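You operate a simulated robot arm through the tools that you are given. There is no shell and no other tool. Be economical: measure what you need, move in short steps, check, and stop when the job is done.

Carry out the task below with a simulated robot arm. There is one attempt and no reset: what you move stays moved.

TASK
Dot sealer on the card's two rings, then lay the cover on the flange.
Fine: one dot each, the other rings bare; the doser back in its cup.

The check looks at the end state, three seconds after you hand in, the way a careful person would. Anything else that was tipped, shoved, dropped, spilled or broken makes it a failure. Lids that push on must go on centred and level and be pressed home; caps that screw on are set level and turned clockwise until they are tight.

THE ROBOT
A 7-joint arm with a two-finger parallel gripper, fixed in place. Base frame: the origin is at the foot of the arm, x ahead of it, y to its left, z up; the work surface is at about z = 83. Lengths are in cm, angles in degrees, forces in N, time in s.
With the tool pointing down near the work surface it reaches from about 22 to 74 cm from the base axis. Its first joint turns from -166.0 to 166.0 degrees. Payload 1.57 kg.
The TCP is the grasp point between the finger pads, 3 cm short of the fingertips. In the tool frame z runs along the fingers and y along their closing line. The gripper opens to 11 cm. The fingers are 2.4 cm wide and 1.2 cm thick; the gripper's body (4.8 by 11.2 cm) begins 7.8 cm behind the TCP.
Orientation is that of the tool frame in the base frame, as a unit quaternion [x, y, z, w]. With the fingers straight down and closing along the base's y, the tool's x points along the base's -x, its y along +y and its z along -z.

THE INTERFACE
- The arm moves only by the tool move_arm. Its argument "steps" is a list of rows, each a list of 7 numbers: the turn, a rotation vector about the tool's x, y, z in units of 120 degrees (1.0 is 120 degrees), then the shift along the tool's x, y, z in units of 100 mm (1.0 is 100 mm), then the closure, from 0 (fully open) to 1 (shut). In form: [[rx, ry, rz, dx, dy, dz, hand], ...]. A call has 1 to 20 rows; each row is the pose to reach, as a shift and turn from the pose commanded when the call began, along the tool's axes at that moment. A call with a number of a shift or a turn outside -1 to 1 is refused whole. Each row takes 0.2 s and may step no farther than 5 cm and 8.6 degrees from the row before; otherwise, or with a gripper value out of range, the whole call is refused. Where a pose cannot be reached the arm comes as near as it can. A force on the tool above 40 N (or 10 N above the force at the start of the call, whichever is more), or a blocked arm, ends the call early, and 0.2 s more pass. Each finger travels about 4.5 cm/s and halts on what it meets, pressing with about 23 N; the grip force reading is that of the motor and also rises with nothing between the fingers. The clock runs only during rows and for 0.2 s after the last one: add rows that repeat a pose to give the fingers time. The reply holds the time, the measured pose of the TCP, the force on the tool along the base axes, the opening and the grip force, in the units named above and with some noise.
- Cameras (640 x 400 px; columns grow to the right, rows downward): "scene" is fixed at [4.86, 65.17, 151.72]; the picture's right is [-0.63, -0.78, 0.00], its down [-0.65, 0.53, -0.55] and it looks along [0.43, -0.35, -0.84] (base axes); focal length 277 px, centre (320, 200). "wrist" rides on the gripper at [-3.6, 0, -8] in the tool frame; the picture's right is [0.00, -1.00, 0.00], its down [0.97, 0.00, -0.24] and it looks along [0.24, 0.00, 0.97] (tool axes); focal length 218 px, centre (320, 200). There is no depth. A picture from a camera that has moved, and an enlarged one, comes with that camera's place and axes in the base frame and with its lens.
- get_image(camera): a new picture of that camera. The clock stands still meanwhile.
- lift_body(by): slides the trunk up (or, below 0, down) by that many cm; the arm rides with it, the base frame stays. It gives what a move gives, with no picture.
- zoom(camera, box): a new picture of the part [left, top, right, bottom] of that camera's present view, enlarged. The clock stands still meanwhile.
- job_done(): hands the job in; it is judged then, once.

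Work in short steps. Places have to be worked out from the pictures, the camera data and where the tool is seen: move nearer, look again, correct. Check each grasp and each placing, and mend what went wrong. You have 120 turns and 64 pictures in all, those below and enlarged ones among them. Open the gripper and draw the arm clear of the work before you hand the job in, unless the task says otherwise; then end with one line.

The tools are called by a JSON object that holds its "api" and its "payload". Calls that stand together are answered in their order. move_arm: Moves the arm, as the interface text tells. Its arguments: {"type":"object","properties":{"steps":{"type":"array","items":{"type":"array","items":{"type":"number"}}}},"required":["steps"]} The other tools are called the same way: lift_body (by) slides the trunk up or down; get_image (camera) takes a picture; zoom (camera, box) takes an enlarged picture of a part of a camera's view; job_done () hands the job in.

At the start:

```text
time: 0.0
ee_pos: [23.72, 42.46, 120.6]
tool_rot: [0.001, 1.0, 0.0, 0.001]
contact_force: [0.4, -0.1, 0.9]
opening: 10.99
finger_force: 0.1
trunk travel left (down, up): [-52.5, 6.5]
```

scene: 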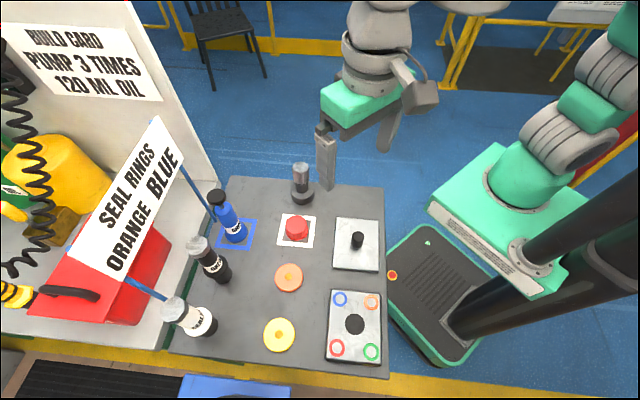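
wrist: 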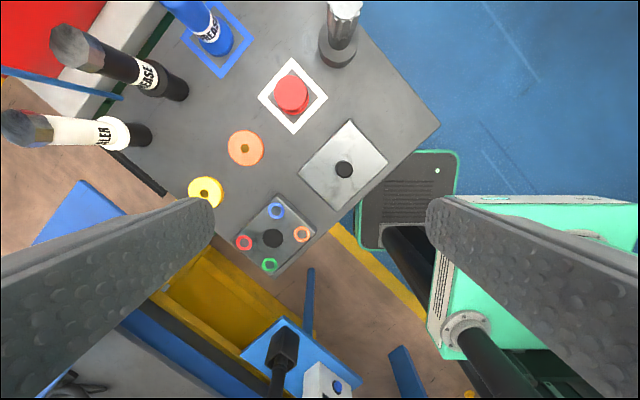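

I'll look closely at the labels, the doser and the flange first.

{"api": "zoom", "payload": {"camera": "scene", "box": [160, 150, 400, 300]}}

{"api": "zoom", "payload": {"camera": "scene", "box": [160, 240, 400, 390]}}

{"api": "zoom", "payload": {"camera": "wrist", "box": [0, 0, 448, 280]}}

```text
2.67 times, centred on (280, 225) of scene
camera zoom: at [4.86, 65.17, 151.72], right [-0.63, -0.78, 0.0], down [-0.65, 0.53, -0.55], along [0.43, -0.35, -0.84], focal length 738 px, centre (427, 133)
```

zoom: 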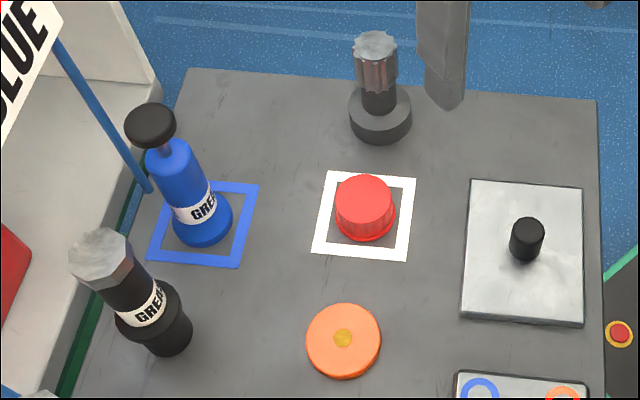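

```text
2.67 times, centred on (280, 315) of scene
camera zoom: at [4.86, 65.17, 151.72], right [-0.63, -0.78, 0.0], down [-0.65, 0.53, -0.55], along [0.43, -0.35, -0.84], focal length 738 px, centre (427, -107)
```

zoom: 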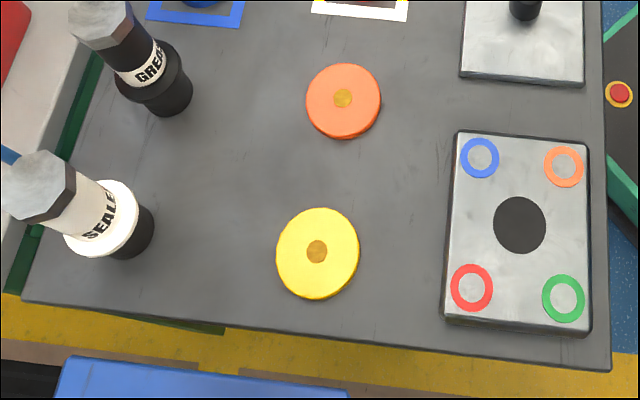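

```text
1.43 times, centred on (224, 140) of wrist
camera zoom: at [27.32, 42.4, 128.7], right [0.0, -1.0, 0.0], down [-0.97, 0.0, 0.24], along [-0.24, 0.0, -0.97], focal length 312 px, centre (457, 286)
```

zoom: 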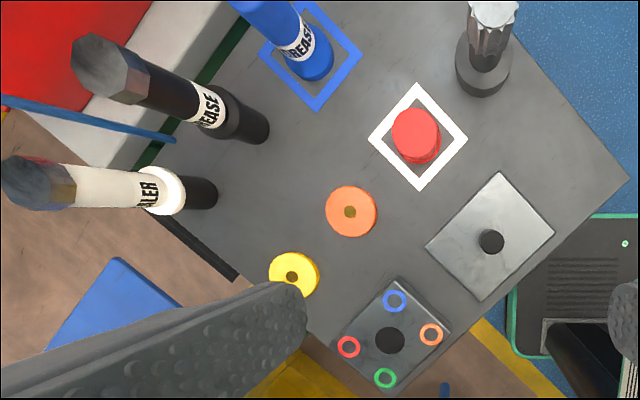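

The sealer doser (white, in a black cup) stands near (29, 78), about 83 cm out, so I will need a tilted tool. The flange is near (8, 52.5) and the cover near (23, 38), both turned about 45°. First I turn the tool to face outward.

{"api": "move_arm", "payload": {"steps": [[0, 0, -0.065, 0, 0, 0, 0.2], [0, 0, -0.13, 0, 0, 0, 0.2], [0, 0, -0.195, 0, 0, 0, 0.2], [0, 0, -0.26, 0, 0, 0, 0.2], [0, 0, -0.325, 0, 0, 0, 0.2], [0, 0, -0.39, 0, 0, 0, 0.2], [0, 0, -0.455, 0, 0, 0, 0.2], [0, 0, -0.52, 0, 0, 0, 0.2], [0, 0, -0.58, 0, 0, 0, 0.2]]}}

```text
time: 2.0
ee_pos: [23.8, 42.47, 120.52]
tool_rot: [-0.572, 0.82, 0.0, 0.0]
contact_force: [-0.4, 0.7, -0.1]
opening: 8.8
finger_force: 0.2
trunk travel left (down, up): [-52.5, 6.5]
```

Orientation is as expected. Now I tilt the tool 45° outward.

{"api": "move_arm", "payload": {"steps": [[0, -0.0625, 0, 0, 0, 0, 0.2], [0, -0.125, 0, 0, 0, 0, 0.2], [0, -0.1875, 0, 0, 0, 0, 0.2], [0, -0.25, 0, 0, 0, 0, 0.2], [0, -0.3125, 0, 0, 0, 0, 0.2], [0, -0.375, 0, 0, 0, 0, 0.2]]}}

{"api": "get_image", "payload": {"camera": "wrist"}}

```text
time: 3.4
ee_pos: [23.81, 42.48, 120.65]
tool_rot: [-0.527, 0.758, 0.219, 0.315]
contact_force: [0.3, 0.0, -0.5]
opening: 8.79
finger_force: 0.1
trunk travel left (down, up): [-52.5, 6.5]
```

```text
58 pictures are left
camera wrist: at [22.67, 39.42, 128.92], right [0.94, -0.35, 0.0], down [-0.3, -0.8, -0.52], along [0.18, 0.49, -0.85], focal length 218 px, centre (320, 200)
```

wrist: 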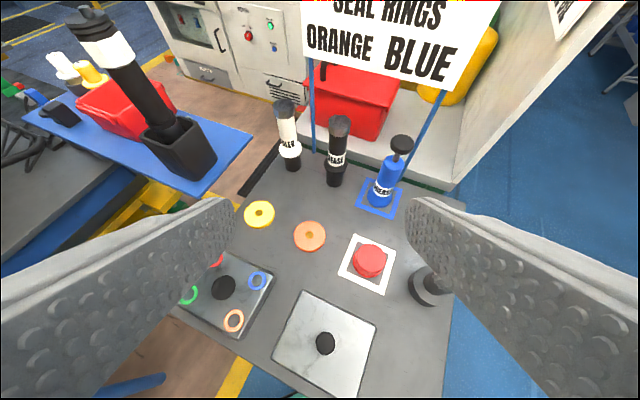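

Sealer base now reads (29.2, 78.4) with its top at z≈101.5. I move in three hops to a pre-grasp point about 14 cm back along the tool axis.

{"api": "move_arm", "payload": {"steps": [[0, 0, 0, -0.07, 0.08, 0.33, 0.2], [0, 0, 0, -0.14, 0.16, 0.66, 0.2], [0, 0, 0, -0.21, 0.247, 0.997, 0.2]]}}

{"api": "move_arm", "payload": {"steps": [[0, 0, 0, -0.07, 0.08, 0.33, 0.2], [0, 0, 0, -0.14, 0.16, 0.66, 0.2], [0, 0, 0, -0.21, 0.247, 0.997, 0.2]]}}

{"api": "get_image", "payload": {"camera": "wrist"}}

```text
time: 4.2
ee_pos: [24.28, 51.31, 115.0]
tool_rot: [-0.528, 0.759, 0.218, 0.314]
contact_force: [-1.1, 0.1, -0.3]
opening: 8.81
finger_force: 0.0
trunk travel left (down, up): [-52.5, 6.5]
```

```text
time: 5.0
ee_pos: [25.09, 60.11, 109.4]
tool_rot: [-0.527, 0.759, 0.218, 0.314]
contact_force: [0.0, 0.9, -0.2]
opening: 8.8
finger_force: 0.0
trunk travel left (down, up): [-52.5, 6.5]
```

```text
57 pictures are left
camera wrist: at [23.96, 57.2, 117.78], right [0.94, -0.35, 0.0], down [-0.3, -0.8, -0.52], along [0.18, 0.48, -0.86], focal length 218 px, centre (320, 200)
```

wrist: 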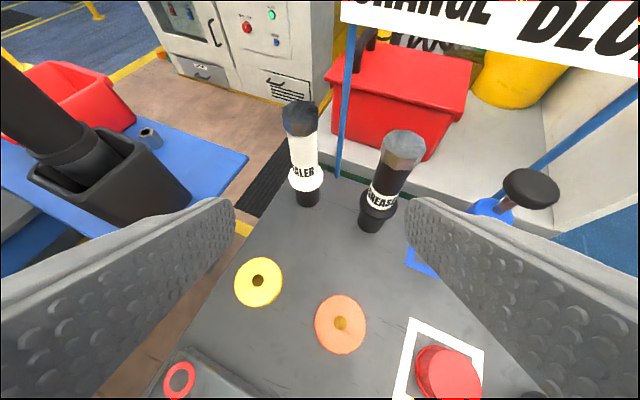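

{"api": "zoom", "payload": {"camera": "wrist", "box": [264, 90, 440, 240]}}

```text
2.67 times, centred on (352, 165) of wrist
camera zoom: at [23.96, 57.2, 117.78], right [0.94, -0.35, 0.0], down [-0.3, -0.8, -0.52], along [0.18, 0.48, -0.86], focal length 582 px, centre (235, 293)
```

zoom: 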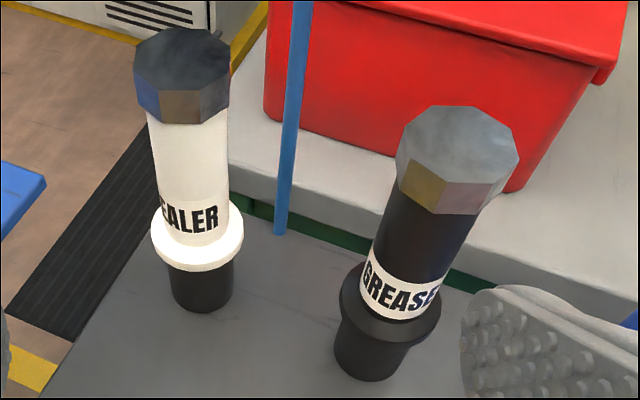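

The sealer's axis is near (29.3, 77.6), with the collar top at z≈89, the body up to about 100 and the hex on top. I line up laterally and advance 9 cm with narrower fingers, then re-check.

{"api": "move_arm", "payload": {"steps": [[0, 0, 0, -0.08, 0.07, 0.2, 0.36], [0, 0, 0, -0.16, 0.14, 0.5, 0.36], [0, 0, 0, -0.245, 0.217, 0.9, 0.36]]}}

{"api": "get_image", "payload": {"camera": "wrist"}}

```text
time: 5.8
ee_pos: [25.83, 68.47, 104.85]
tool_rot: [-0.528, 0.758, 0.219, 0.314]
contact_force: [0.3, 0.1, 0.0]
opening: 7.03
finger_force: 0.0
trunk travel left (down, up): [-52.5, 6.5]
```

```text
55 pictures are left
camera wrist: at [24.71, 65.54, 113.07], right [0.94, -0.35, 0.0], down [-0.3, -0.8, -0.52], along [0.18, 0.48, -0.86], focal length 218 px, centre (320, 200)
```

wrist: 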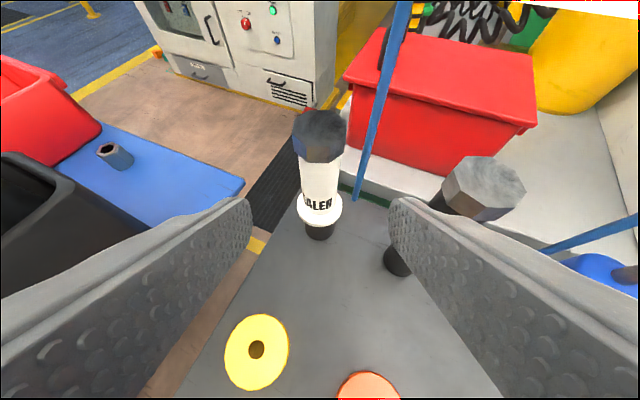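

The doser is centred between the fingers. I advance the remaining 13.8 cm.

{"api": "move_arm", "payload": {"steps": [[0, 0, 0, 0, 0, 0.35, 0.36], [0, 0, 0, 0, 0, 0.7, 0.36], [0, 0, 0, 0.01, 0, 1.0, 0.36]]}}

{"api": "move_arm", "payload": {"steps": [[0, 0, 0, 0, 0, 0.2, 0.36], [0, 0, 0, 0, 0, 0.38, 0.36]]}}

{"api": "get_image", "payload": {"camera": "wrist"}}

{"api": "zoom", "payload": {"camera": "scene", "box": [120, 200, 320, 360]}}

```text
time: 6.6
ee_pos: [28.23, 75.21, 97.71]
tool_rot: [-0.527, 0.759, 0.218, 0.315]
contact_force: [-0.1, 0.3, 0.0]
opening: 7.04
finger_force: 0.1
trunk travel left (down, up): [-52.5, 6.5]
```

```text
time: 7.2
ee_pos: [29.24, 77.61, 94.99]
tool_rot: [-0.528, 0.758, 0.219, 0.314]
contact_force: [0.8, -0.3, 0.4]
opening: 7.03
finger_force: 0.0
trunk travel left (down, up): [-52.5, 6.5]
```

```text
54 pictures are left
camera wrist: at [28.1, 74.65, 103.28], right [0.94, -0.35, 0.0], down [-0.3, -0.8, -0.52], along [0.18, 0.48, -0.86], focal length 218 px, centre (320, 200)
```

wrist: 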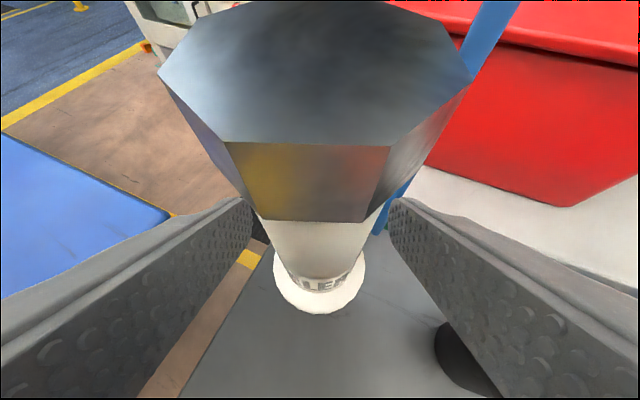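

```text
2.50 times, centred on (220, 280) of scene
camera zoom: at [4.86, 65.17, 151.72], right [-0.63, -0.78, 0.0], down [-0.65, 0.53, -0.55], along [0.43, -0.35, -0.84], focal length 692 px, centre (570, 0)
```

zoom: 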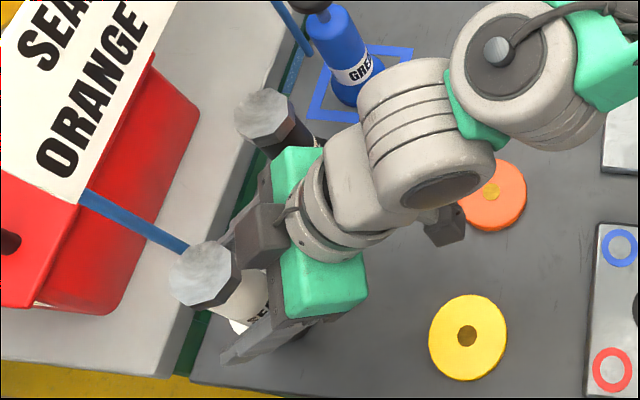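

The doser sits between the fingers and clear of its neighbour. Closing.

{"api": "move_arm", "payload": {"steps": [[0, 0, 0, 0, 0, 0, 0.5], [0, 0, 0, 0, 0, 0, 0.6], [0, 0, 0, 0, 0, 0, 0.7], [0, 0, 0, 0, 0, 0, 0.75], [0, 0, 0, 0, 0, 0, 0.75]]}}

```text
time: 8.4
ee_pos: [29.17, 77.53, 95.06]
tool_rot: [-0.527, 0.759, 0.218, 0.315]
contact_force: [0.1, 1.0, -0.1]
opening: 3.74
finger_force: 23.4
trunk travel left (down, up): [-52.5, 6.5]
```

Gripped at 3.74 cm. I lift straight up 9 cm and look at the nozzle and cup.

{"api": "move_arm", "payload": {"steps": [[0, 0, 0, -0.07, 0, -0.07, 0.8], [0, 0, 0, -0.14, 0, -0.14, 0.8], [0, 0, 0, -0.28, 0, -0.28, 0.8], [0, 0, 0, -0.42, 0, -0.42, 0.8], [0, 0, 0, -0.64, 0, -0.64, 0.8]]}}

{"api": "zoom", "payload": {"camera": "scene", "box": [120, 200, 320, 360]}}

{"api": "get_image", "payload": {"camera": "wrist"}}

```text
time: 9.6
ee_pos: [29.15, 77.65, 104.07]
tool_rot: [-0.528, 0.758, 0.219, 0.314]
contact_force: [-0.2, 0.0, -2.2]
opening: 3.73
finger_force: 23.3
trunk travel left (down, up): [-52.5, 6.5]
```

```text
2.50 times, centred on (220, 280) of scene
camera zoom: at [4.86, 65.17, 151.72], right [-0.63, -0.78, 0.0], down [-0.65, 0.53, -0.55], along [0.43, -0.35, -0.84], focal length 692 px, centre (570, 0)
```

zoom: 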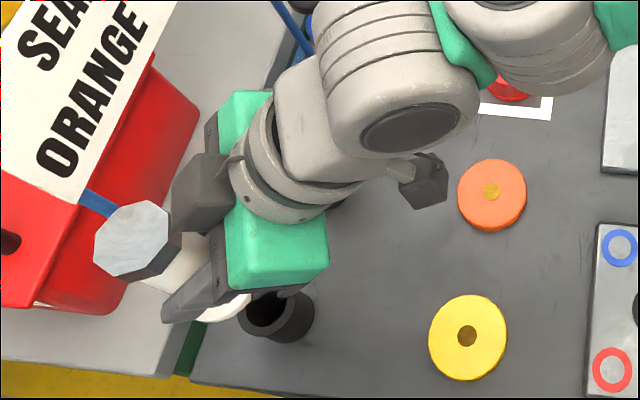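

```text
51 pictures are left
camera wrist: at [28.09, 74.6, 112.35], right [0.94, -0.35, 0.0], down [-0.3, -0.8, -0.52], along [0.18, 0.48, -0.86], focal length 218 px, centre (320, 200)
```

wrist: 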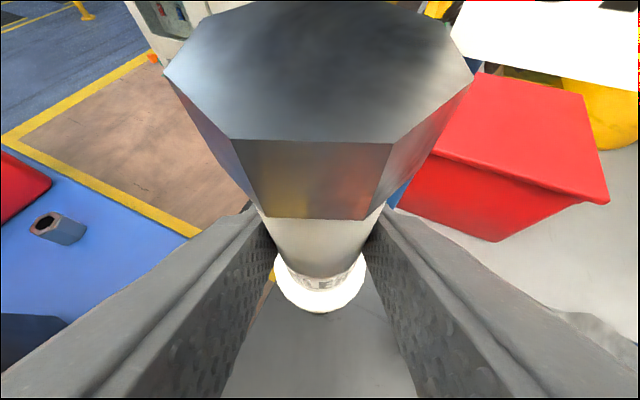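

The doser is out and its cup is still in place. I retract up and back so the scene camera can see the nozzle.

{"api": "move_arm", "payload": {"steps": [[0, 0, 0, 0.02, -0.1, -0.33, 0.8], [0, 0, 0, 0.04, -0.2, -0.66, 0.8], [0, 0, 0, 0.065, -0.3, -0.985, 0.8]]}}

{"api": "move_arm", "payload": {"steps": [[0, 0, 0, 0.02, -0.1, -0.33, 0.8], [0, 0, 0, 0.04, -0.2, -0.66, 0.8], [0, 0, 0, 0.065, -0.3, -0.985, 0.8]]}}

{"api": "move_arm", "payload": {"steps": [[0, 0, 0, 0.02, -0.1, -0.33, 0.8], [0, 0, 0, 0.04, -0.2, -0.66, 0.8], [0, 0, 0, 0.065, -0.3, -0.985, 0.8]]}}

{"api": "move_arm", "payload": {"steps": [[0, 0, 0, 0.02, -0.1, -0.33, 0.8], [0, 0, 0, 0.04, -0.2, -0.66, 0.8], [0, 0, 0, 0.065, -0.3, -0.985, 0.8]]}}

{"api": "get_image", "payload": {"camera": "scene"}}

```text
time: 10.4
ee_pos: [29.36, 69.5, 110.39]
tool_rot: [-0.528, 0.759, 0.218, 0.313]
contact_force: [-0.1, -0.3, -1.9]
opening: 3.75
finger_force: 22.6
trunk travel left (down, up): [-52.5, 6.5]
```

```text
time: 11.2
ee_pos: [29.68, 61.62, 116.92]
tool_rot: [-0.528, 0.759, 0.218, 0.313]
contact_force: [-0.4, -0.3, -2.3]
opening: 3.71
finger_force: 22.9
trunk travel left (down, up): [-52.5, 6.5]
```

```text
time: 12.0
ee_pos: [29.68, 53.63, 123.45]
tool_rot: [-0.528, 0.758, 0.218, 0.313]
contact_force: [-1.1, 0.7, -1.4]
opening: 3.77
finger_force: 22.8
trunk travel left (down, up): [-52.5, 6.5]
```

```text
time: 12.8
ee_pos: [29.95, 45.51, 130.0]
tool_rot: [-0.527, 0.758, 0.219, 0.315]
contact_force: [0.6, -0.3, -1.7]
opening: 3.73
finger_force: 23.3
trunk travel left (down, up): [-52.5, 6.5]
```

```text
50 pictures are left
```

scene: 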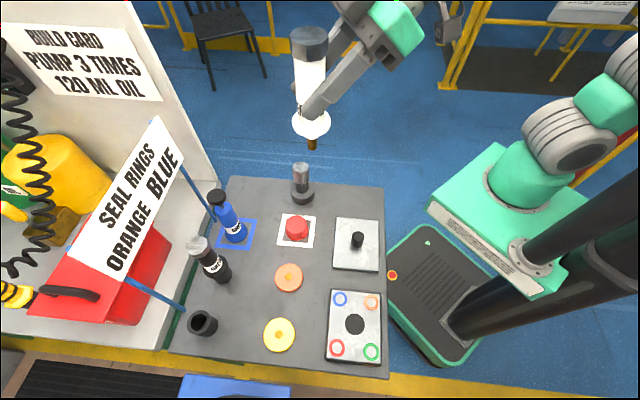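

{"api": "zoom", "payload": {"camera": "scene", "box": [264, 20, 360, 165]}}

{"api": "zoom", "payload": {"camera": "scene", "box": [310, 205, 400, 375]}}

```text
2.76 times, centred on (312, 92) of scene
camera zoom: at [4.86, 65.17, 151.72], right [-0.63, -0.78, 0.0], down [-0.65, 0.53, -0.55], along [0.43, -0.35, -0.84], focal length 764 px, centre (342, 497)
```

zoom: 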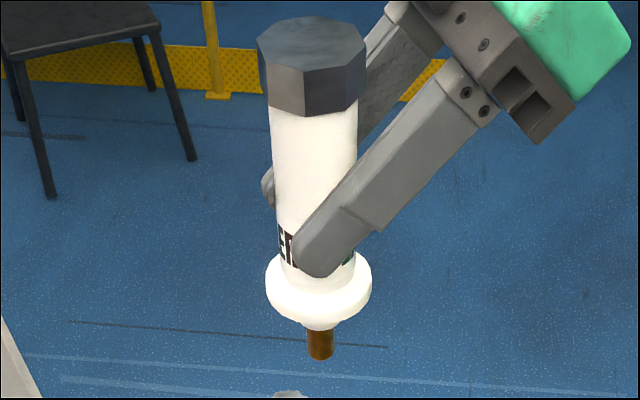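

```text
2.35 times, centred on (355, 290) of scene
camera zoom: at [4.86, 65.17, 151.72], right [-0.63, -0.78, 0.0], down [-0.65, 0.53, -0.55], along [0.43, -0.35, -0.84], focal length 652 px, centre (238, -12)
```

zoom: 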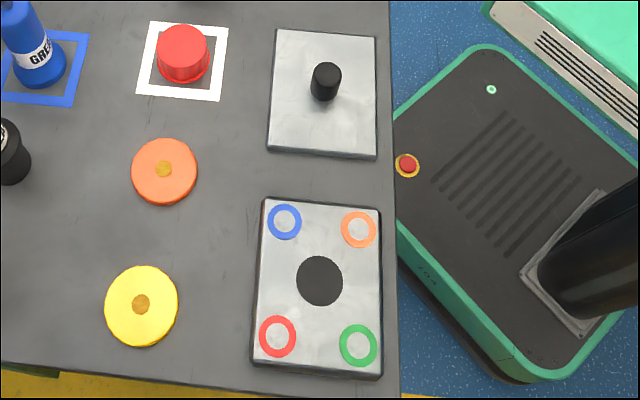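

The nozzle tip is about 11.7 cm below the TCP, and the doser axis is roughly 0.6 cm outward of it. I move to hover above the blue ring at about (14.5, 51.4).

{"api": "move_arm", "payload": {"steps": [[0, 0, 0, 0.226, 0.183, 0.219, 0.8], [0, 0, 0, 0.452, 0.366, 0.438, 0.8], [0, 0, 0, 0.678, 0.55, 0.656, 0.8]]}}

{"api": "move_arm", "payload": {"steps": [[0, 0, 0, 0.226, 0.183, 0.219, 0.8], [0, 0, 0, 0.452, 0.366, 0.438, 0.8], [0, 0, 0, 0.678, 0.55, 0.656, 0.8]]}}

{"api": "move_arm", "payload": {"steps": [[0, 0, 0, 0.226, 0.183, 0.219, 0.8], [0, 0, 0, 0.452, 0.366, 0.438, 0.8], [0, 0, 0, 0.678, 0.55, 0.656, 0.8]]}}

{"api": "zoom", "payload": {"camera": "scene", "box": [250, 200, 410, 380]}}

{"api": "get_image", "payload": {"camera": "wrist"}}

```text
time: 13.6
ee_pos: [24.73, 47.43, 120.58]
tool_rot: [-0.527, 0.758, 0.218, 0.315]
contact_force: [0.2, 0.3, -2.0]
opening: 3.72
finger_force: 23.1
trunk travel left (down, up): [-52.5, 6.5]
```

```text
time: 14.4
ee_pos: [19.78, 49.11, 111.13]
tool_rot: [-0.528, 0.758, 0.219, 0.314]
contact_force: [-0.3, -0.4, -2.3]
opening: 3.73
finger_force: 23.5
trunk travel left (down, up): [-52.5, 6.5]
```

```text
time: 15.2
ee_pos: [14.44, 50.94, 101.85]
tool_rot: [-0.527, 0.759, 0.218, 0.315]
contact_force: [1.0, 0.0, -1.8]
opening: 3.72
finger_force: 23.3
trunk travel left (down, up): [-52.5, 6.5]
```

```text
2.22 times, centred on (330, 290) of scene
camera zoom: at [4.86, 65.17, 151.72], right [-0.63, -0.78, 0.0], down [-0.65, 0.53, -0.55], along [0.43, -0.35, -0.84], focal length 615 px, centre (298, 0)
```

zoom: 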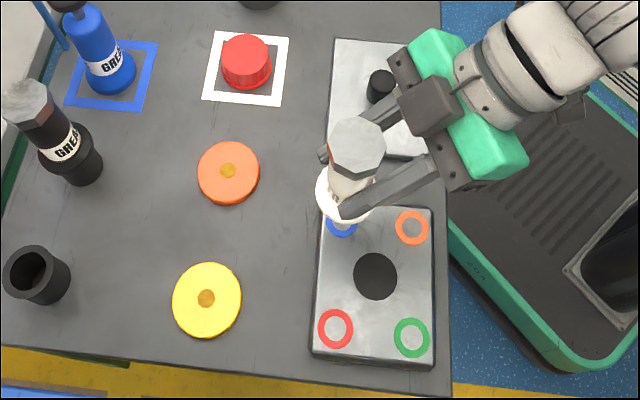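

```text
46 pictures are left
camera wrist: at [13.36, 47.93, 110.11], right [0.94, -0.35, 0.0], down [-0.3, -0.8, -0.52], along [0.18, 0.48, -0.86], focal length 218 px, centre (320, 200)
```

wrist: 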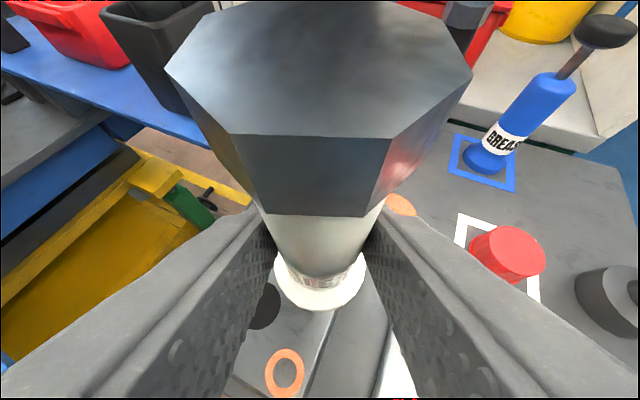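

Hovering over blue. I lower 4.3 cm so the tip is about 1 cm above the flange, then check alignment in the scene view, where the rings and doser share the same calibration.

{"api": "move_arm", "payload": {"steps": [[0, 0, 0, 0.15, 0, 0.15, 0.8], [0, 0, 0, 0.3, 0, 0.3, 0.8]]}}

{"api": "zoom", "payload": {"camera": "scene", "box": [310, 240, 390, 290]}}

{"api": "zoom", "payload": {"camera": "wrist", "box": [220, 240, 420, 400]}}

```text
time: 15.8
ee_pos: [14.42, 50.85, 97.48]
tool_rot: [-0.527, 0.759, 0.219, 0.315]
contact_force: [-0.6, 0.4, -1.8]
opening: 3.72
finger_force: 23.0
trunk travel left (down, up): [-52.5, 6.5]
```

```text
8.00 times, centred on (350, 265) of scene
camera zoom: at [4.86, 65.17, 151.72], right [-0.63, -0.78, 0.0], down [-0.65, 0.53, -0.55], along [0.43, -0.35, -0.84], focal length 2215 px, centre (80, -320)
```

zoom: 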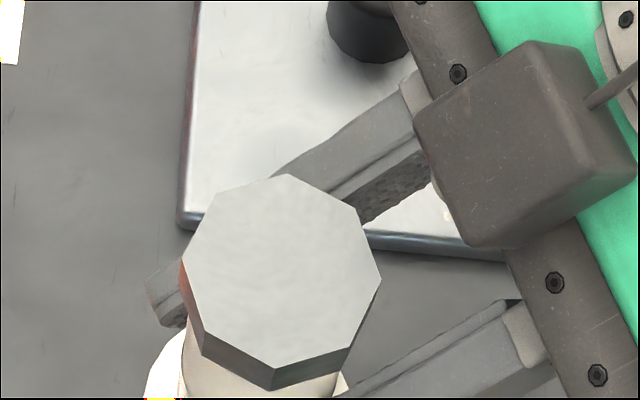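

```text
2.50 times, centred on (320, 320) of wrist
camera zoom: at [13.32, 47.9, 105.82], right [0.94, -0.35, 0.0], down [-0.3, -0.8, -0.52], along [0.18, 0.48, -0.86], focal length 546 px, centre (320, -100)
```

zoom: 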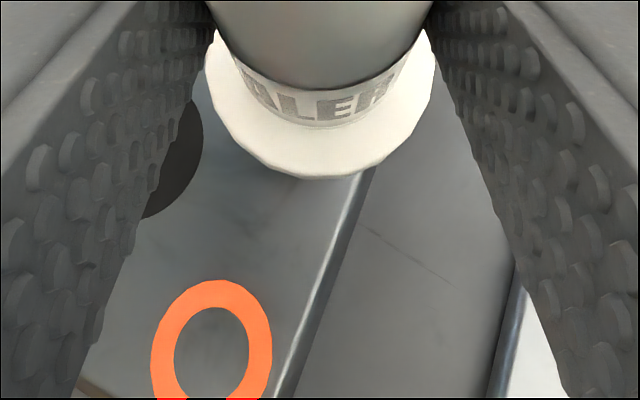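

{"api": "zoom", "payload": {"camera": "scene", "box": [316, 265, 396, 315]}}

```text
8.00 times, centred on (356, 290) of scene
camera zoom: at [4.86, 65.17, 151.72], right [-0.63, -0.78, 0.0], down [-0.65, 0.53, -0.55], along [0.43, -0.35, -0.84], focal length 2215 px, centre (32, -520)
```

zoom: 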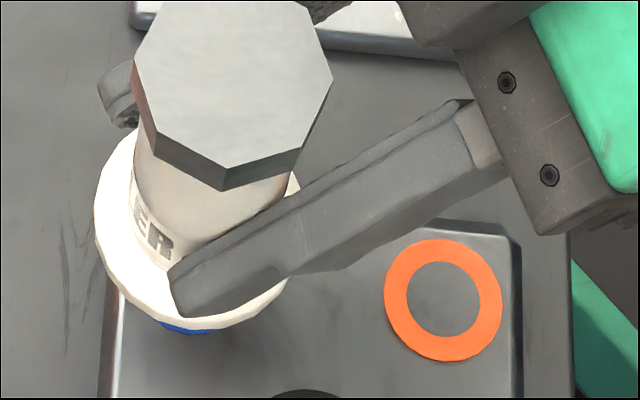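

Scene and wrist agree the tip is within about 0.3 cm of the blue ring's centre, whose inner radius is about 1 cm. I nudge 0.2 cm inward and lower 0.8 cm carefully.

{"api": "move_arm", "payload": {"steps": [[0, 0, 0, 0.014, 0, -0.014, 0.8], [0, 0, 0, 0.032, 0, 0.004, 0.8], [0, 0, 0, 0.05, 0, 0.022, 0.8], [0, 0, 0, 0.071, 0, 0.043, 0.8], [0, 0, 0, 0.071, 0, 0.043, 0.8]]}}

```text
time: 17.0
ee_pos: [14.41, 50.88, 96.84]
tool_rot: [-0.527, 0.759, 0.218, 0.315]
contact_force: [-0.1, 0.6, -0.9]
opening: 3.74
finger_force: 22.7
trunk travel left (down, up): [-52.5, 6.5]
```

Slight force change, which may be first contact. Taking another 0.2 cm.

{"api": "move_arm", "payload": {"steps": [[0, 0, 0, 0.007, 0, 0.007, 0.8], [0, 0, 0, 0.014, 0, 0.014, 0.8]]}}

{"api": "zoom", "payload": {"camera": "scene", "box": [316, 265, 396, 315]}}

```text
time: 17.6
ee_pos: [14.37, 50.71, 96.42]
tool_rot: [-0.527, 0.759, 0.218, 0.314]
contact_force: [-0.3, 0.5, 0.7]
opening: 3.73
finger_force: 23.0
trunk travel left (down, up): [-52.5, 6.5]
```

```text
8.00 times, centred on (356, 290) of scene
camera zoom: at [4.86, 65.17, 151.72], right [-0.63, -0.78, 0.0], down [-0.65, 0.53, -0.55], along [0.43, -0.35, -0.84], focal length 2215 px, centre (32, -520)
```

zoom: 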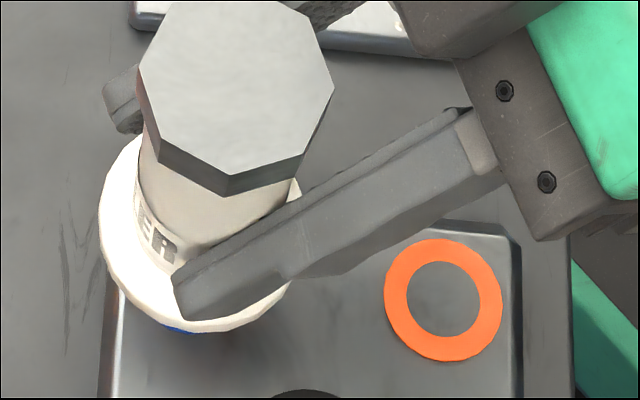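

Force has moved by about 2.5 N, so the tip is touching. I lift 4.5 cm and shift over the orange ring so blue can be inspected.

{"api": "move_arm", "payload": {"steps": [[0, 0, 0, -0.1, 0, -0.1, 0.8], [0, 0, 0, -0.318, 0, -0.318, 0.8], [0, 0, 0, -0.083, 0.15, -0.554, 0.8], [0, 0, 0, 0.153, 0.3, -0.79, 0.8]]}}

{"api": "zoom", "payload": {"camera": "scene", "box": [310, 260, 390, 310]}}

```text
time: 18.6
ee_pos: [9.14, 45.5, 101.12]
tool_rot: [-0.527, 0.759, 0.218, 0.314]
contact_force: [-0.3, 0.1, -1.7]
opening: 3.73
finger_force: 23.4
trunk travel left (down, up): [-52.5, 6.5]
```

```text
8.00 times, centred on (350, 285) of scene
camera zoom: at [4.86, 65.17, 151.72], right [-0.63, -0.78, 0.0], down [-0.65, 0.53, -0.55], along [0.43, -0.35, -0.84], focal length 2215 px, centre (80, -480)
```

zoom: 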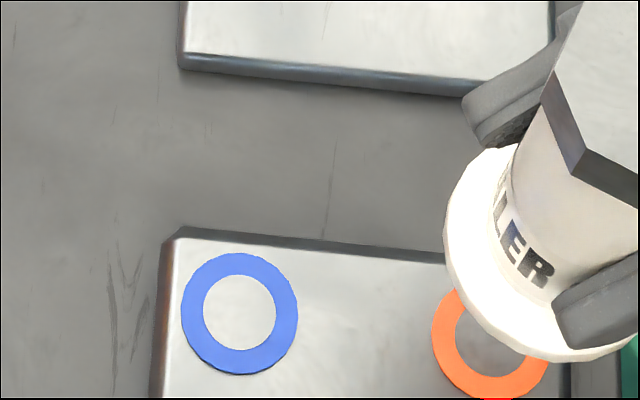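

No dot yet on blue, so a real press is needed. I lower onto orange to just above contact height, then press in small increments.

{"api": "move_arm", "payload": {"steps": [[0, 0, 0, 0.15, 0, 0.15, 0.8], [0, 0, 0, 0.28, 0, 0.28, 0.8], [0, 0, 0, 0.318, 0, 0.318, 0.8], [0, 0, 0, 0.318, 0, 0.318, 0.8]]}}

{"api": "move_arm", "payload": {"steps": [[0, 0, 0, 0.007, 0, 0.007, 0.8], [0, 0, 0, 0.014, 0, 0.014, 0.8], [0, 0, 0, 0.014, 0, 0.014, 0.8]]}}

```text
time: 19.6
ee_pos: [9.21, 45.51, 96.58]
tool_rot: [-0.528, 0.758, 0.219, 0.314]
contact_force: [-1.6, 0.4, 0.1]
opening: 3.75
finger_force: 22.8
trunk travel left (down, up): [-52.5, 6.5]
```

```text
time: 20.4
ee_pos: [9.3, 45.4, 96.41]
tool_rot: [-0.527, 0.759, 0.219, 0.314]
contact_force: [0.2, 1.1, 0.7]
opening: 3.73
finger_force: 23.3
trunk travel left (down, up): [-52.5, 6.5]
```

Compliant contact of about 2.5 N. Pressing another 0.2 cm.

{"api": "move_arm", "payload": {"steps": [[0, 0, 0, 0.007, 0, 0.007, 0.8], [0, 0, 0, 0.014, 0, 0.014, 0.8], [0, 0, 0, 0.014, 0, 0.014, 0.8]]}}

```text
time: 21.2
ee_pos: [9.23, 45.45, 96.31]
tool_rot: [-0.527, 0.759, 0.218, 0.314]
contact_force: [-0.2, 1.1, 1.7]
opening: 3.71
finger_force: 23.6
trunk travel left (down, up): [-52.5, 6.5]
```

{"api": "move_arm", "payload": {"steps": [[0, 0, 0, 0.01, 0, 0.01, 0.8], [0, 0, 0, 0.021, 0, 0.021, 0.8], [0, 0, 0, 0.021, 0, 0.021, 0.8]]}}

{"api": "zoom", "payload": {"camera": "scene", "box": [320, 250, 400, 300]}}

```text
time: 22.0
ee_pos: [9.33, 45.49, 95.98]
tool_rot: [-0.527, 0.759, 0.218, 0.314]
contact_force: [0.0, 1.1, 3.5]
opening: 3.75
finger_force: 23.4
trunk travel left (down, up): [-52.5, 6.5]
```

```text
8.00 times, centred on (360, 275) of scene
camera zoom: at [4.86, 65.17, 151.72], right [-0.63, -0.78, 0.0], down [-0.65, 0.53, -0.55], along [0.43, -0.35, -0.84], focal length 2215 px, centre (0, -400)
```

zoom: 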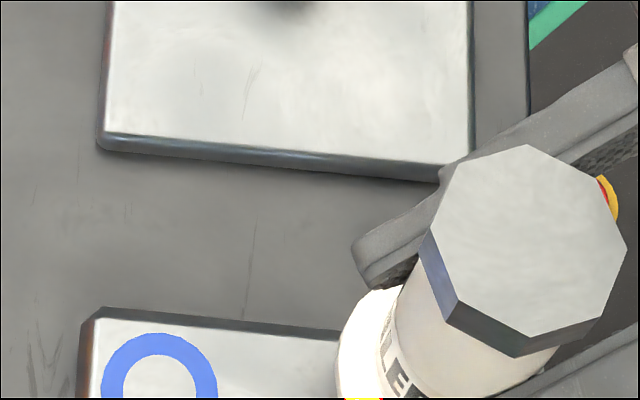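

Spring-like nozzle, about 6 N/cm, and no slip. Pressing further.

{"api": "move_arm", "payload": {"steps": [[0, 0, 0, 0.01, 0, 0.01, 0.8], [0, 0, 0, 0.021, 0, 0.021, 0.8], [0, 0, 0, 0.021, 0, 0.021, 0.8]]}}

{"api": "move_arm", "payload": {"steps": [[0, 0, 0, 0.01, 0, 0.01, 0.8], [0, 0, 0, 0.021, 0, 0.021, 0.8], [0, 0, 0, 0.021, 0, 0.021, 0.8]]}}

```text
time: 22.8
ee_pos: [9.41, 45.51, 95.47]
tool_rot: [-0.527, 0.758, 0.22, 0.315]
contact_force: [-0.2, -2.4, 7.8]
opening: 3.72
finger_force: 23.1
trunk travel left (down, up): [-52.5, 6.5]
```

```text
time: 23.6
ee_pos: [9.19, 45.44, 95.41]
tool_rot: [-0.527, 0.758, 0.221, 0.315]
contact_force: [-1.2, -1.0, 16.6]
opening: 3.74
finger_force: 23.1
trunk travel left (down, up): [-52.5, 6.5]
```

The nozzle has bottomed out at about 17 N. I lift and shift back over blue to inspect orange.

{"api": "move_arm", "payload": {"steps": [[0, 0, 0, -0.1, 0, -0.1, 0.8], [0, 0, 0, -0.4, 0, -0.4, 0.8], [0, 0, 0, -0.636, -0.15, -0.164, 0.8], [0, 0, 0, -0.872, -0.3, 0.072, 0.8]]}}

{"api": "zoom", "payload": {"camera": "scene", "box": [310, 265, 390, 315]}}

```text
time: 24.6
ee_pos: [14.37, 50.69, 100.91]
tool_rot: [-0.529, 0.758, 0.219, 0.313]
contact_force: [-0.7, 0.1, -1.4]
opening: 3.72
finger_force: 23.1
trunk travel left (down, up): [-52.5, 6.5]
```

```text
8.00 times, centred on (350, 290) of scene
camera zoom: at [4.86, 65.17, 151.72], right [-0.63, -0.78, 0.0], down [-0.65, 0.53, -0.55], along [0.43, -0.35, -0.84], focal length 2215 px, centre (80, -520)
```

zoom: 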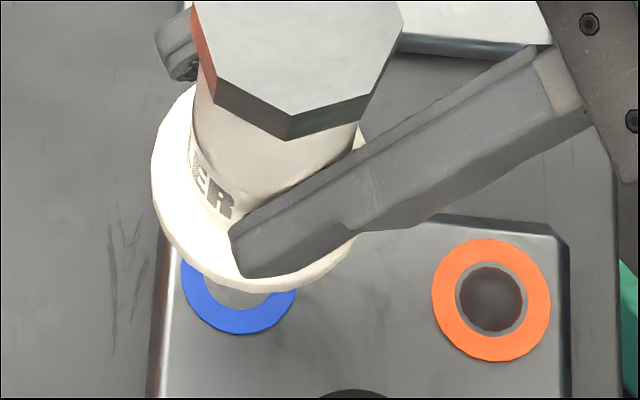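

One clean dot centred in the orange ring. The same offset applies to blue, so I lower there and press the same way.

{"api": "move_arm", "payload": {"steps": [[0, 0, 0, 0.14, 0, 0.14, 0.8], [0, 0, 0, 0.27, 0, 0.27, 0.8], [0, 0, 0, 0.31, 0, 0.31, 0.8], [0, 0, 0, 0.33, 0, 0.33, 0.8], [0, 0, 0, 0.35, 0, 0.35, 0.8], [0, 0, 0, 0.365, 0, 0.365, 0.8], [0, 0, 0, 0.38, 0, 0.38, 0.8], [0, 0, 0, 0.38, 0, 0.38, 0.8]]}}

```text
time: 26.4
ee_pos: [14.36, 50.7, 95.59]
tool_rot: [-0.527, 0.759, 0.219, 0.314]
contact_force: [-1.0, -0.1, 6.9]
opening: 3.72
finger_force: 23.1
trunk travel left (down, up): [-52.5, 6.5]
```

{"api": "move_arm", "payload": {"steps": [[0, 0, 0, 0.01, 0, 0.01, 0.8], [0, 0, 0, 0.021, 0, 0.021, 0.8], [0, 0, 0, 0.029, 0, 0.029, 0.8], [0, 0, 0, 0.029, 0, 0.029, 0.8]]}}

```text
time: 27.4
ee_pos: [14.41, 50.78, 95.33]
tool_rot: [-0.527, 0.758, 0.22, 0.314]
contact_force: [-0.3, 1.2, 16.9]
opening: 3.76
finger_force: 23.6
trunk travel left (down, up): [-52.5, 6.5]
```

Bottomed at 17 N as before. Lifting straight up and moving back toward the cup, then I'll inspect the flange.

{"api": "move_arm", "payload": {"steps": [[0, 0, 0, -0.1, 0, -0.1, 0.8], [0, 0, 0, -0.35, 0, -0.35, 0.8], [0, 0, 0, -0.65, 0, -0.65, 0.8], [0, 0, 0, -0.8, -0.1, -0.4, 0.8], [0, 0, 0, -0.95, -0.2, -0.1, 0.8], [0, 0, 0, -0.95, -0.3, 0.2, 0.8]]}}

{"api": "zoom", "payload": {"camera": "scene", "box": [310, 265, 406, 375]}}

```text
time: 28.8
ee_pos: [19.88, 57.28, 100.39]
tool_rot: [-0.528, 0.758, 0.219, 0.314]
contact_force: [-1.1, 0.6, -0.5]
opening: 3.73
finger_force: 23.2
trunk travel left (down, up): [-52.5, 6.5]
```

```text
3.64 times, centred on (358, 320) of scene
camera zoom: at [4.86, 65.17, 151.72], right [-0.63, -0.78, 0.0], down [-0.65, 0.53, -0.55], along [0.43, -0.35, -0.84], focal length 1007 px, centre (182, -236)
```

zoom: 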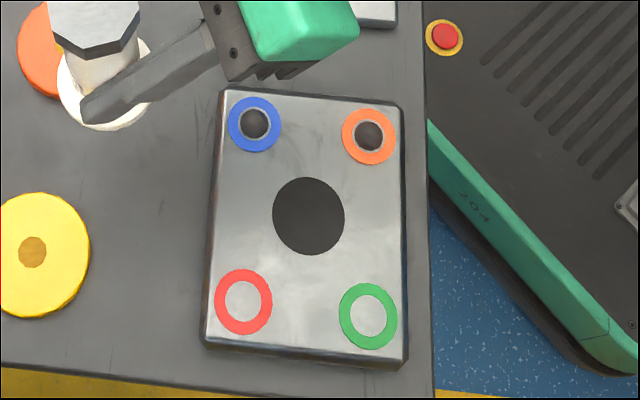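

One dot each in blue and orange, the others bare. Now I raise and carry the doser back above its cup.

{"api": "move_arm", "payload": {"steps": [[0, 0, 0, -0.283, 0, -0.283, 0.8], [0, 0, 0, -0.55, -0.04, -0.02, 0.8], [0, 0, 0, -0.81, -0.08, 0.24, 0.8], [0, 0, 0, -0.99, -0.08, 0.42, 0.8]]}}

{"api": "move_arm", "payload": {"steps": [[0, 0, 0, -0.29, -0.03, 0.29, 0.8], [0, 0, 0, -0.58, -0.06, 0.58, 0.8], [0, 0, 0, -0.87, -0.08, 0.87, 0.8]]}}

```text
time: 29.8
ee_pos: [24.2, 66.28, 104.5]
tool_rot: [-0.527, 0.759, 0.217, 0.313]
contact_force: [0.0, 0.2, -1.3]
opening: 3.7
finger_force: 23.0
trunk travel left (down, up): [-52.5, 6.5]
```

```text
time: 30.6
ee_pos: [29.42, 77.77, 104.33]
tool_rot: [-0.528, 0.759, 0.218, 0.314]
contact_force: [-0.6, 0.2, -1.8]
opening: 3.71
finger_force: 23.2
trunk travel left (down, up): [-52.5, 6.5]
```

Correcting the small (0.2, 0.2) offset to the original grasp position, then lowering partway.

{"api": "move_arm", "payload": {"steps": [[0, 0, 0, 0.017, 0.012, -0.017, 0.8], [0, 0, 0, 0.017, 0.012, -0.017, 0.8], [0, 0, 0, 0.217, 0.012, 0.183, 0.8], [0, 0, 0, 0.217, 0.012, 0.183, 0.8]]}}

{"api": "zoom", "payload": {"camera": "scene", "box": [140, 265, 260, 365]}}

```text
time: 31.6
ee_pos: [29.11, 77.46, 101.57]
tool_rot: [-0.528, 0.758, 0.219, 0.314]
contact_force: [-0.5, -0.7, -2.0]
opening: 3.72
finger_force: 22.4
trunk travel left (down, up): [-52.5, 6.5]
```

```text
4.00 times, centred on (200, 315) of scene
camera zoom: at [4.86, 65.17, 151.72], right [-0.63, -0.78, 0.0], down [-0.65, 0.53, -0.55], along [0.43, -0.35, -0.84], focal length 1108 px, centre (800, -260)
```

zoom: 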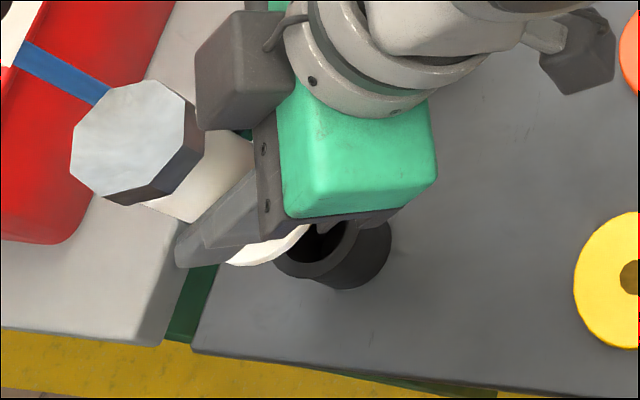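

Aligned within noise. Lowering into the cup in small steps while watching force.

{"api": "move_arm", "payload": {"steps": [[0, 0, 0, 0.07, 0, 0.07, 0.8], [0, 0, 0, 0.14, 0, 0.14, 0.8], [0, 0, 0, 0.21, 0, 0.21, 0.8], [0, 0, 0, 0.21, 0, 0.21, 0.8]]}}

{"api": "move_arm", "payload": {"steps": [[0, 0, 0, 0.07, 0, 0.07, 0.8], [0, 0, 0, 0.14, 0, 0.14, 0.8], [0, 0, 0, 0.14, 0, 0.14, 0.8]]}}

```text
time: 32.6
ee_pos: [29.06, 77.39, 98.61]
tool_rot: [-0.527, 0.759, 0.219, 0.314]
contact_force: [0.3, 0.0, -1.7]
opening: 3.73
finger_force: 23.6
trunk travel left (down, up): [-52.5, 6.5]
```

```text
time: 33.4
ee_pos: [29.06, 77.42, 96.68]
tool_rot: [-0.527, 0.758, 0.218, 0.315]
contact_force: [0.4, 0.2, -2.3]
opening: 3.74
finger_force: 22.8
trunk travel left (down, up): [-52.5, 6.5]
```

Force is normal and the nozzle is inside the cup. I correct about 0.2 cm outward and lower to just above seating.

{"api": "move_arm", "payload": {"steps": [[0, 0, 0, -0.013, -0.008, 0.013, 0.8], [0, 0, 0, 0.037, -0.008, 0.063, 0.8], [0, 0, 0, 0.08, -0.008, 0.106, 0.8], [0, 0, 0, 0.08, -0.008, 0.106, 0.8]]}}

{"api": "zoom", "payload": {"camera": "scene", "box": [140, 265, 260, 365]}}

```text
time: 34.4
ee_pos: [29.19, 77.58, 95.27]
tool_rot: [-0.527, 0.759, 0.218, 0.314]
contact_force: [-0.2, 0.6, -2.0]
opening: 3.72
finger_force: 22.5
trunk travel left (down, up): [-52.5, 6.5]
```

```text
4.00 times, centred on (200, 315) of scene
camera zoom: at [4.86, 65.17, 151.72], right [-0.63, -0.78, 0.0], down [-0.65, 0.53, -0.55], along [0.43, -0.35, -0.84], focal length 1108 px, centre (800, -260)
```

zoom: 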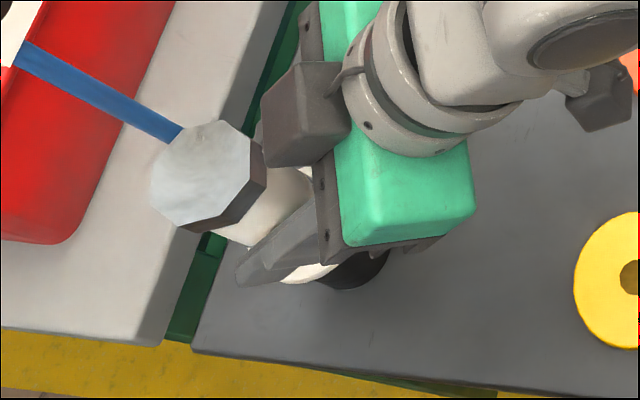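

Nearly seated. Taking the last 0.2–0.3 cm with a force check.

{"api": "move_arm", "payload": {"steps": [[0, 0, 0, 0.008, 0, 0.008, 0.8], [0, 0, 0, 0.015, 0, 0.015, 0.8], [0, 0, 0, 0.015, 0, 0.015, 0.8]]}}

```text
time: 35.2
ee_pos: [29.17, 77.61, 95.17]
tool_rot: [-0.527, 0.758, 0.219, 0.315]
contact_force: [-0.1, -0.8, -1.7]
opening: 3.75
finger_force: 23.1
trunk travel left (down, up): [-52.5, 6.5]
```

{"api": "move_arm", "payload": {"steps": [[0, 0, 0, 0.008, 0, 0.008, 0.8], [0, 0, 0, 0.015, 0, 0.015, 0.8], [0, 0, 0, 0.015, 0, 0.015, 0.8]]}}

```text
time: 36.0
ee_pos: [29.3, 77.61, 94.94]
tool_rot: [-0.527, 0.759, 0.218, 0.315]
contact_force: [-2.2, -3.7, 0.8]
opening: 3.71
finger_force: 23.5
trunk travel left (down, up): [-52.5, 6.5]
```

It is seated: contact at TCP z≈95, the same as the original. Opening the fingers.

{"api": "move_arm", "payload": {"steps": [[0, 0, 0, 0, 0, 0, 0.62], [0, 0, 0, 0, 0, 0, 0.55], [0, 0, 0, 0, 0, 0, 0.45], [0, 0, 0, 0, 0, 0, 0.36], [0, 0, 0, 0, 0, 0, 0.36]]}}

{"api": "move_arm", "payload": {"steps": [[0, 0, 0, 0, 0, -0.1, 0.36], [0, 0, 0, 0, 0, -0.4, 0.36], [0, 0, 0, 0, 0, -0.7, 0.36], [0, 0, 0, 0, 0, -1, 0.36]]}}

{"api": "get_image", "payload": {"camera": "wrist"}}

```text
time: 37.2
ee_pos: [29.26, 77.6, 94.78]
tool_rot: [-0.528, 0.759, 0.219, 0.313]
contact_force: [0.1, 0.7, -0.7]
opening: 7.02
finger_force: 0.1
trunk travel left (down, up): [-52.5, 6.5]
```

```text
time: 38.2
ee_pos: [26.63, 70.82, 102.11]
tool_rot: [-0.527, 0.759, 0.218, 0.315]
contact_force: [-0.5, -0.3, -0.5]
opening: 7.04
finger_force: 0.2
trunk travel left (down, up): [-52.5, 6.5]
```

```text
35 pictures are left
camera wrist: at [25.66, 67.85, 110.36], right [0.94, -0.35, 0.0], down [-0.3, -0.8, -0.52], along [0.18, 0.48, -0.86], focal length 218 px, centre (320, 200)
```

wrist: 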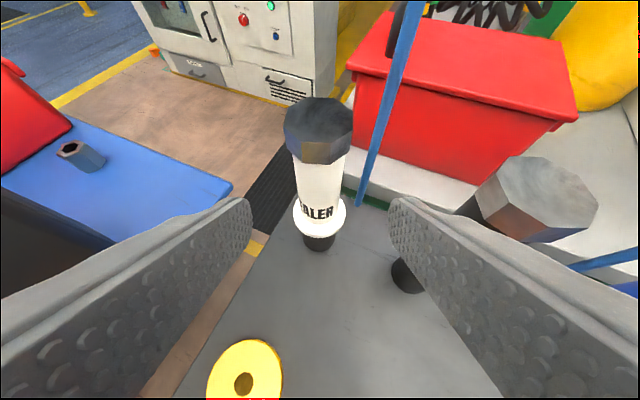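

The doser stands upright in its cup. I retract and bring the tool back to pointing straight down.

{"api": "move_arm", "payload": {"steps": [[0, 0, 0, 0, 0, -0.4, 0.36], [0, 0, 0, 0, 0, -0.8, 0.36], [0, 0, 0, 0, 0, -1, 0.36], [0, 0.065, 0, 0, 0, -1, 0.36], [0, 0.13, 0, 0, 0, -1, 0.36], [0, 0.195, 0, 0, 0, -1, 0.36], [0, 0.26, 0, 0, 0, -1, 0.36], [0, 0.32, 0, 0, 0, -1, 0.36], [0, 0.375, 0, 0, 0, -1, 0.36]]}}

{"api": "move_arm", "payload": {"steps": [[0, 0, 0.065, 0, 0, 0, 0.3], [0, 0, 0.13, 0, 0, 0, 0.3], [0, 0, 0.17, 0, 0, 0, 0.3], [0, 0, 0.205, 0, 0, 0, 0.3]]}}

```text
time: 40.2
ee_pos: [23.28, 62.37, 108.79]
tool_rot: [-0.571, 0.821, 0.0, 0.0]
contact_force: [0.4, -0.3, -0.2]
opening: 7.04
finger_force: 0.1
out of reach, approached as far as the arm can: row 9
trunk travel left (down, up): [-52.5, 6.5]
```

```text
time: 41.2
ee_pos: [23.45, 62.5, 108.41]
tool_rot: [-0.382, 0.924, 0.0, 0.0]
contact_force: [0.0, -1.2, 0.8]
opening: 7.69
finger_force: 0.1
trunk travel left (down, up): [-52.5, 6.5]
```

{"api": "move_arm", "payload": {"steps": [[0, 0, 0, 0.28, -0.27, 0, 0.3], [0, 0, 0, 0.56, -0.54, 0, 0.3], [0, 0, 0, 0.845, -0.818, 0, 0.3]]}}

{"api": "move_arm", "payload": {"steps": [[0, 0, 0, 0.28, -0.27, 0, 0.3], [0, 0, 0, 0.56, -0.54, 0, 0.3], [0, 0, 0, 0.845, -0.818, 0, 0.3]]}}

{"api": "get_image", "payload": {"camera": "wrist"}}

{"api": "get_image", "payload": {"camera": "scene"}}

```text
time: 42.0
ee_pos: [23.15, 50.65, 108.37]
tool_rot: [-0.383, 0.924, 0.0, 0.0]
contact_force: [-0.1, 0.5, -0.2]
opening: 7.73
finger_force: 0.0
trunk travel left (down, up): [-52.5, 6.5]
```

```text
time: 42.8
ee_pos: [23.05, 38.79, 108.44]
tool_rot: [-0.385, 0.923, 0.001, 0.001]
contact_force: [-0.4, -0.1, -0.3]
opening: 7.71
finger_force: 0.0
trunk travel left (down, up): [-52.5, 6.5]
```

```text
34 pictures are left
camera wrist: at [25.61, 41.29, 116.56], right [0.71, -0.71, 0.0], down [-0.69, -0.69, 0.24], along [-0.17, -0.17, -0.97], focal length 218 px, centre (320, 200)
```

wrist: 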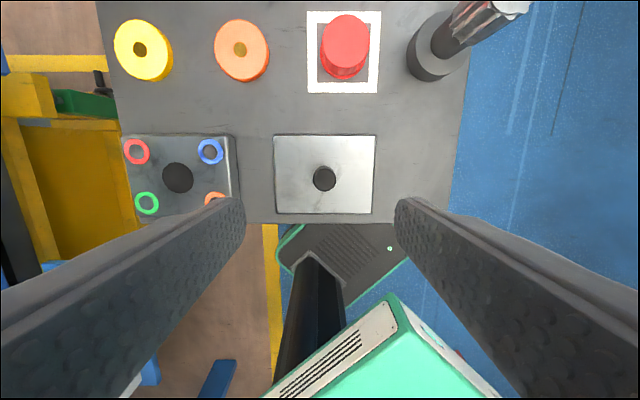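

```text
33 pictures are left
```

scene: 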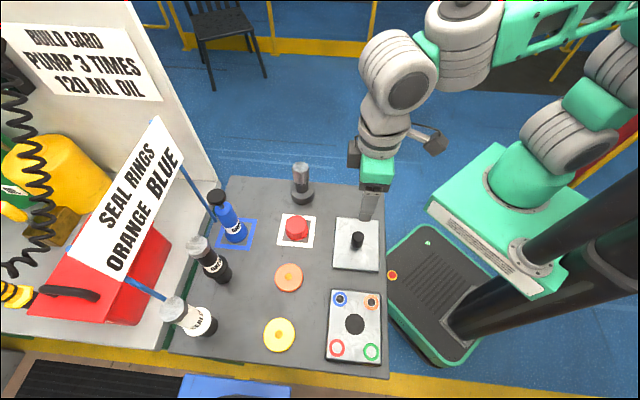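

The cover is square to the tool frame, with the knob near (22.7, 37.6). I align and descend 12 cm for a closer look.

{"api": "move_arm", "payload": {"steps": [[0, 0, 0, 0.05, -0.03, 0.33, 0.3], [0, 0, 0, 0.103, -0.053, 0.66, 0.3], [0, 0, 0, 0.103, -0.053, 0.95, 0.3]]}}

{"api": "get_image", "payload": {"camera": "wrist"}}

{"api": "zoom", "payload": {"camera": "scene", "box": [310, 200, 400, 290]}}

```text
time: 43.6
ee_pos: [22.71, 37.74, 98.89]
tool_rot: [-0.384, 0.923, 0.0, 0.0]
contact_force: [-0.5, -0.1, 0.3]
opening: 7.71
finger_force: 0.0
trunk travel left (down, up): [-52.5, 6.5]
```

```text
32 pictures are left
camera wrist: at [25.2, 40.28, 106.98], right [0.71, -0.71, 0.0], down [-0.69, -0.69, 0.24], along [-0.17, -0.17, -0.97], focal length 218 px, centre (320, 200)
```

wrist: 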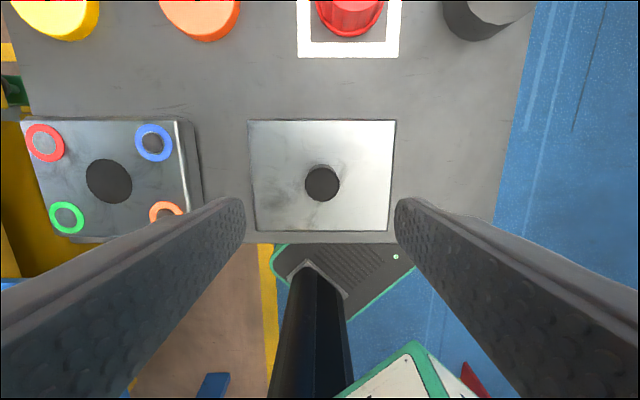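

```text
4.44 times, centred on (355, 245) of scene
camera zoom: at [4.86, 65.17, 151.72], right [-0.63, -0.78, 0.0], down [-0.65, 0.53, -0.55], along [0.43, -0.35, -0.84], focal length 1231 px, centre (164, 0)
```

zoom: 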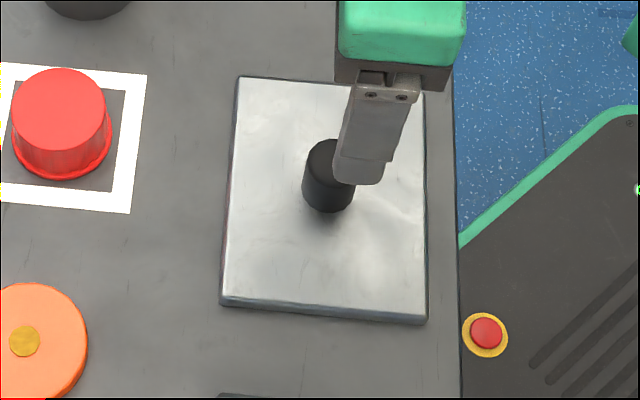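

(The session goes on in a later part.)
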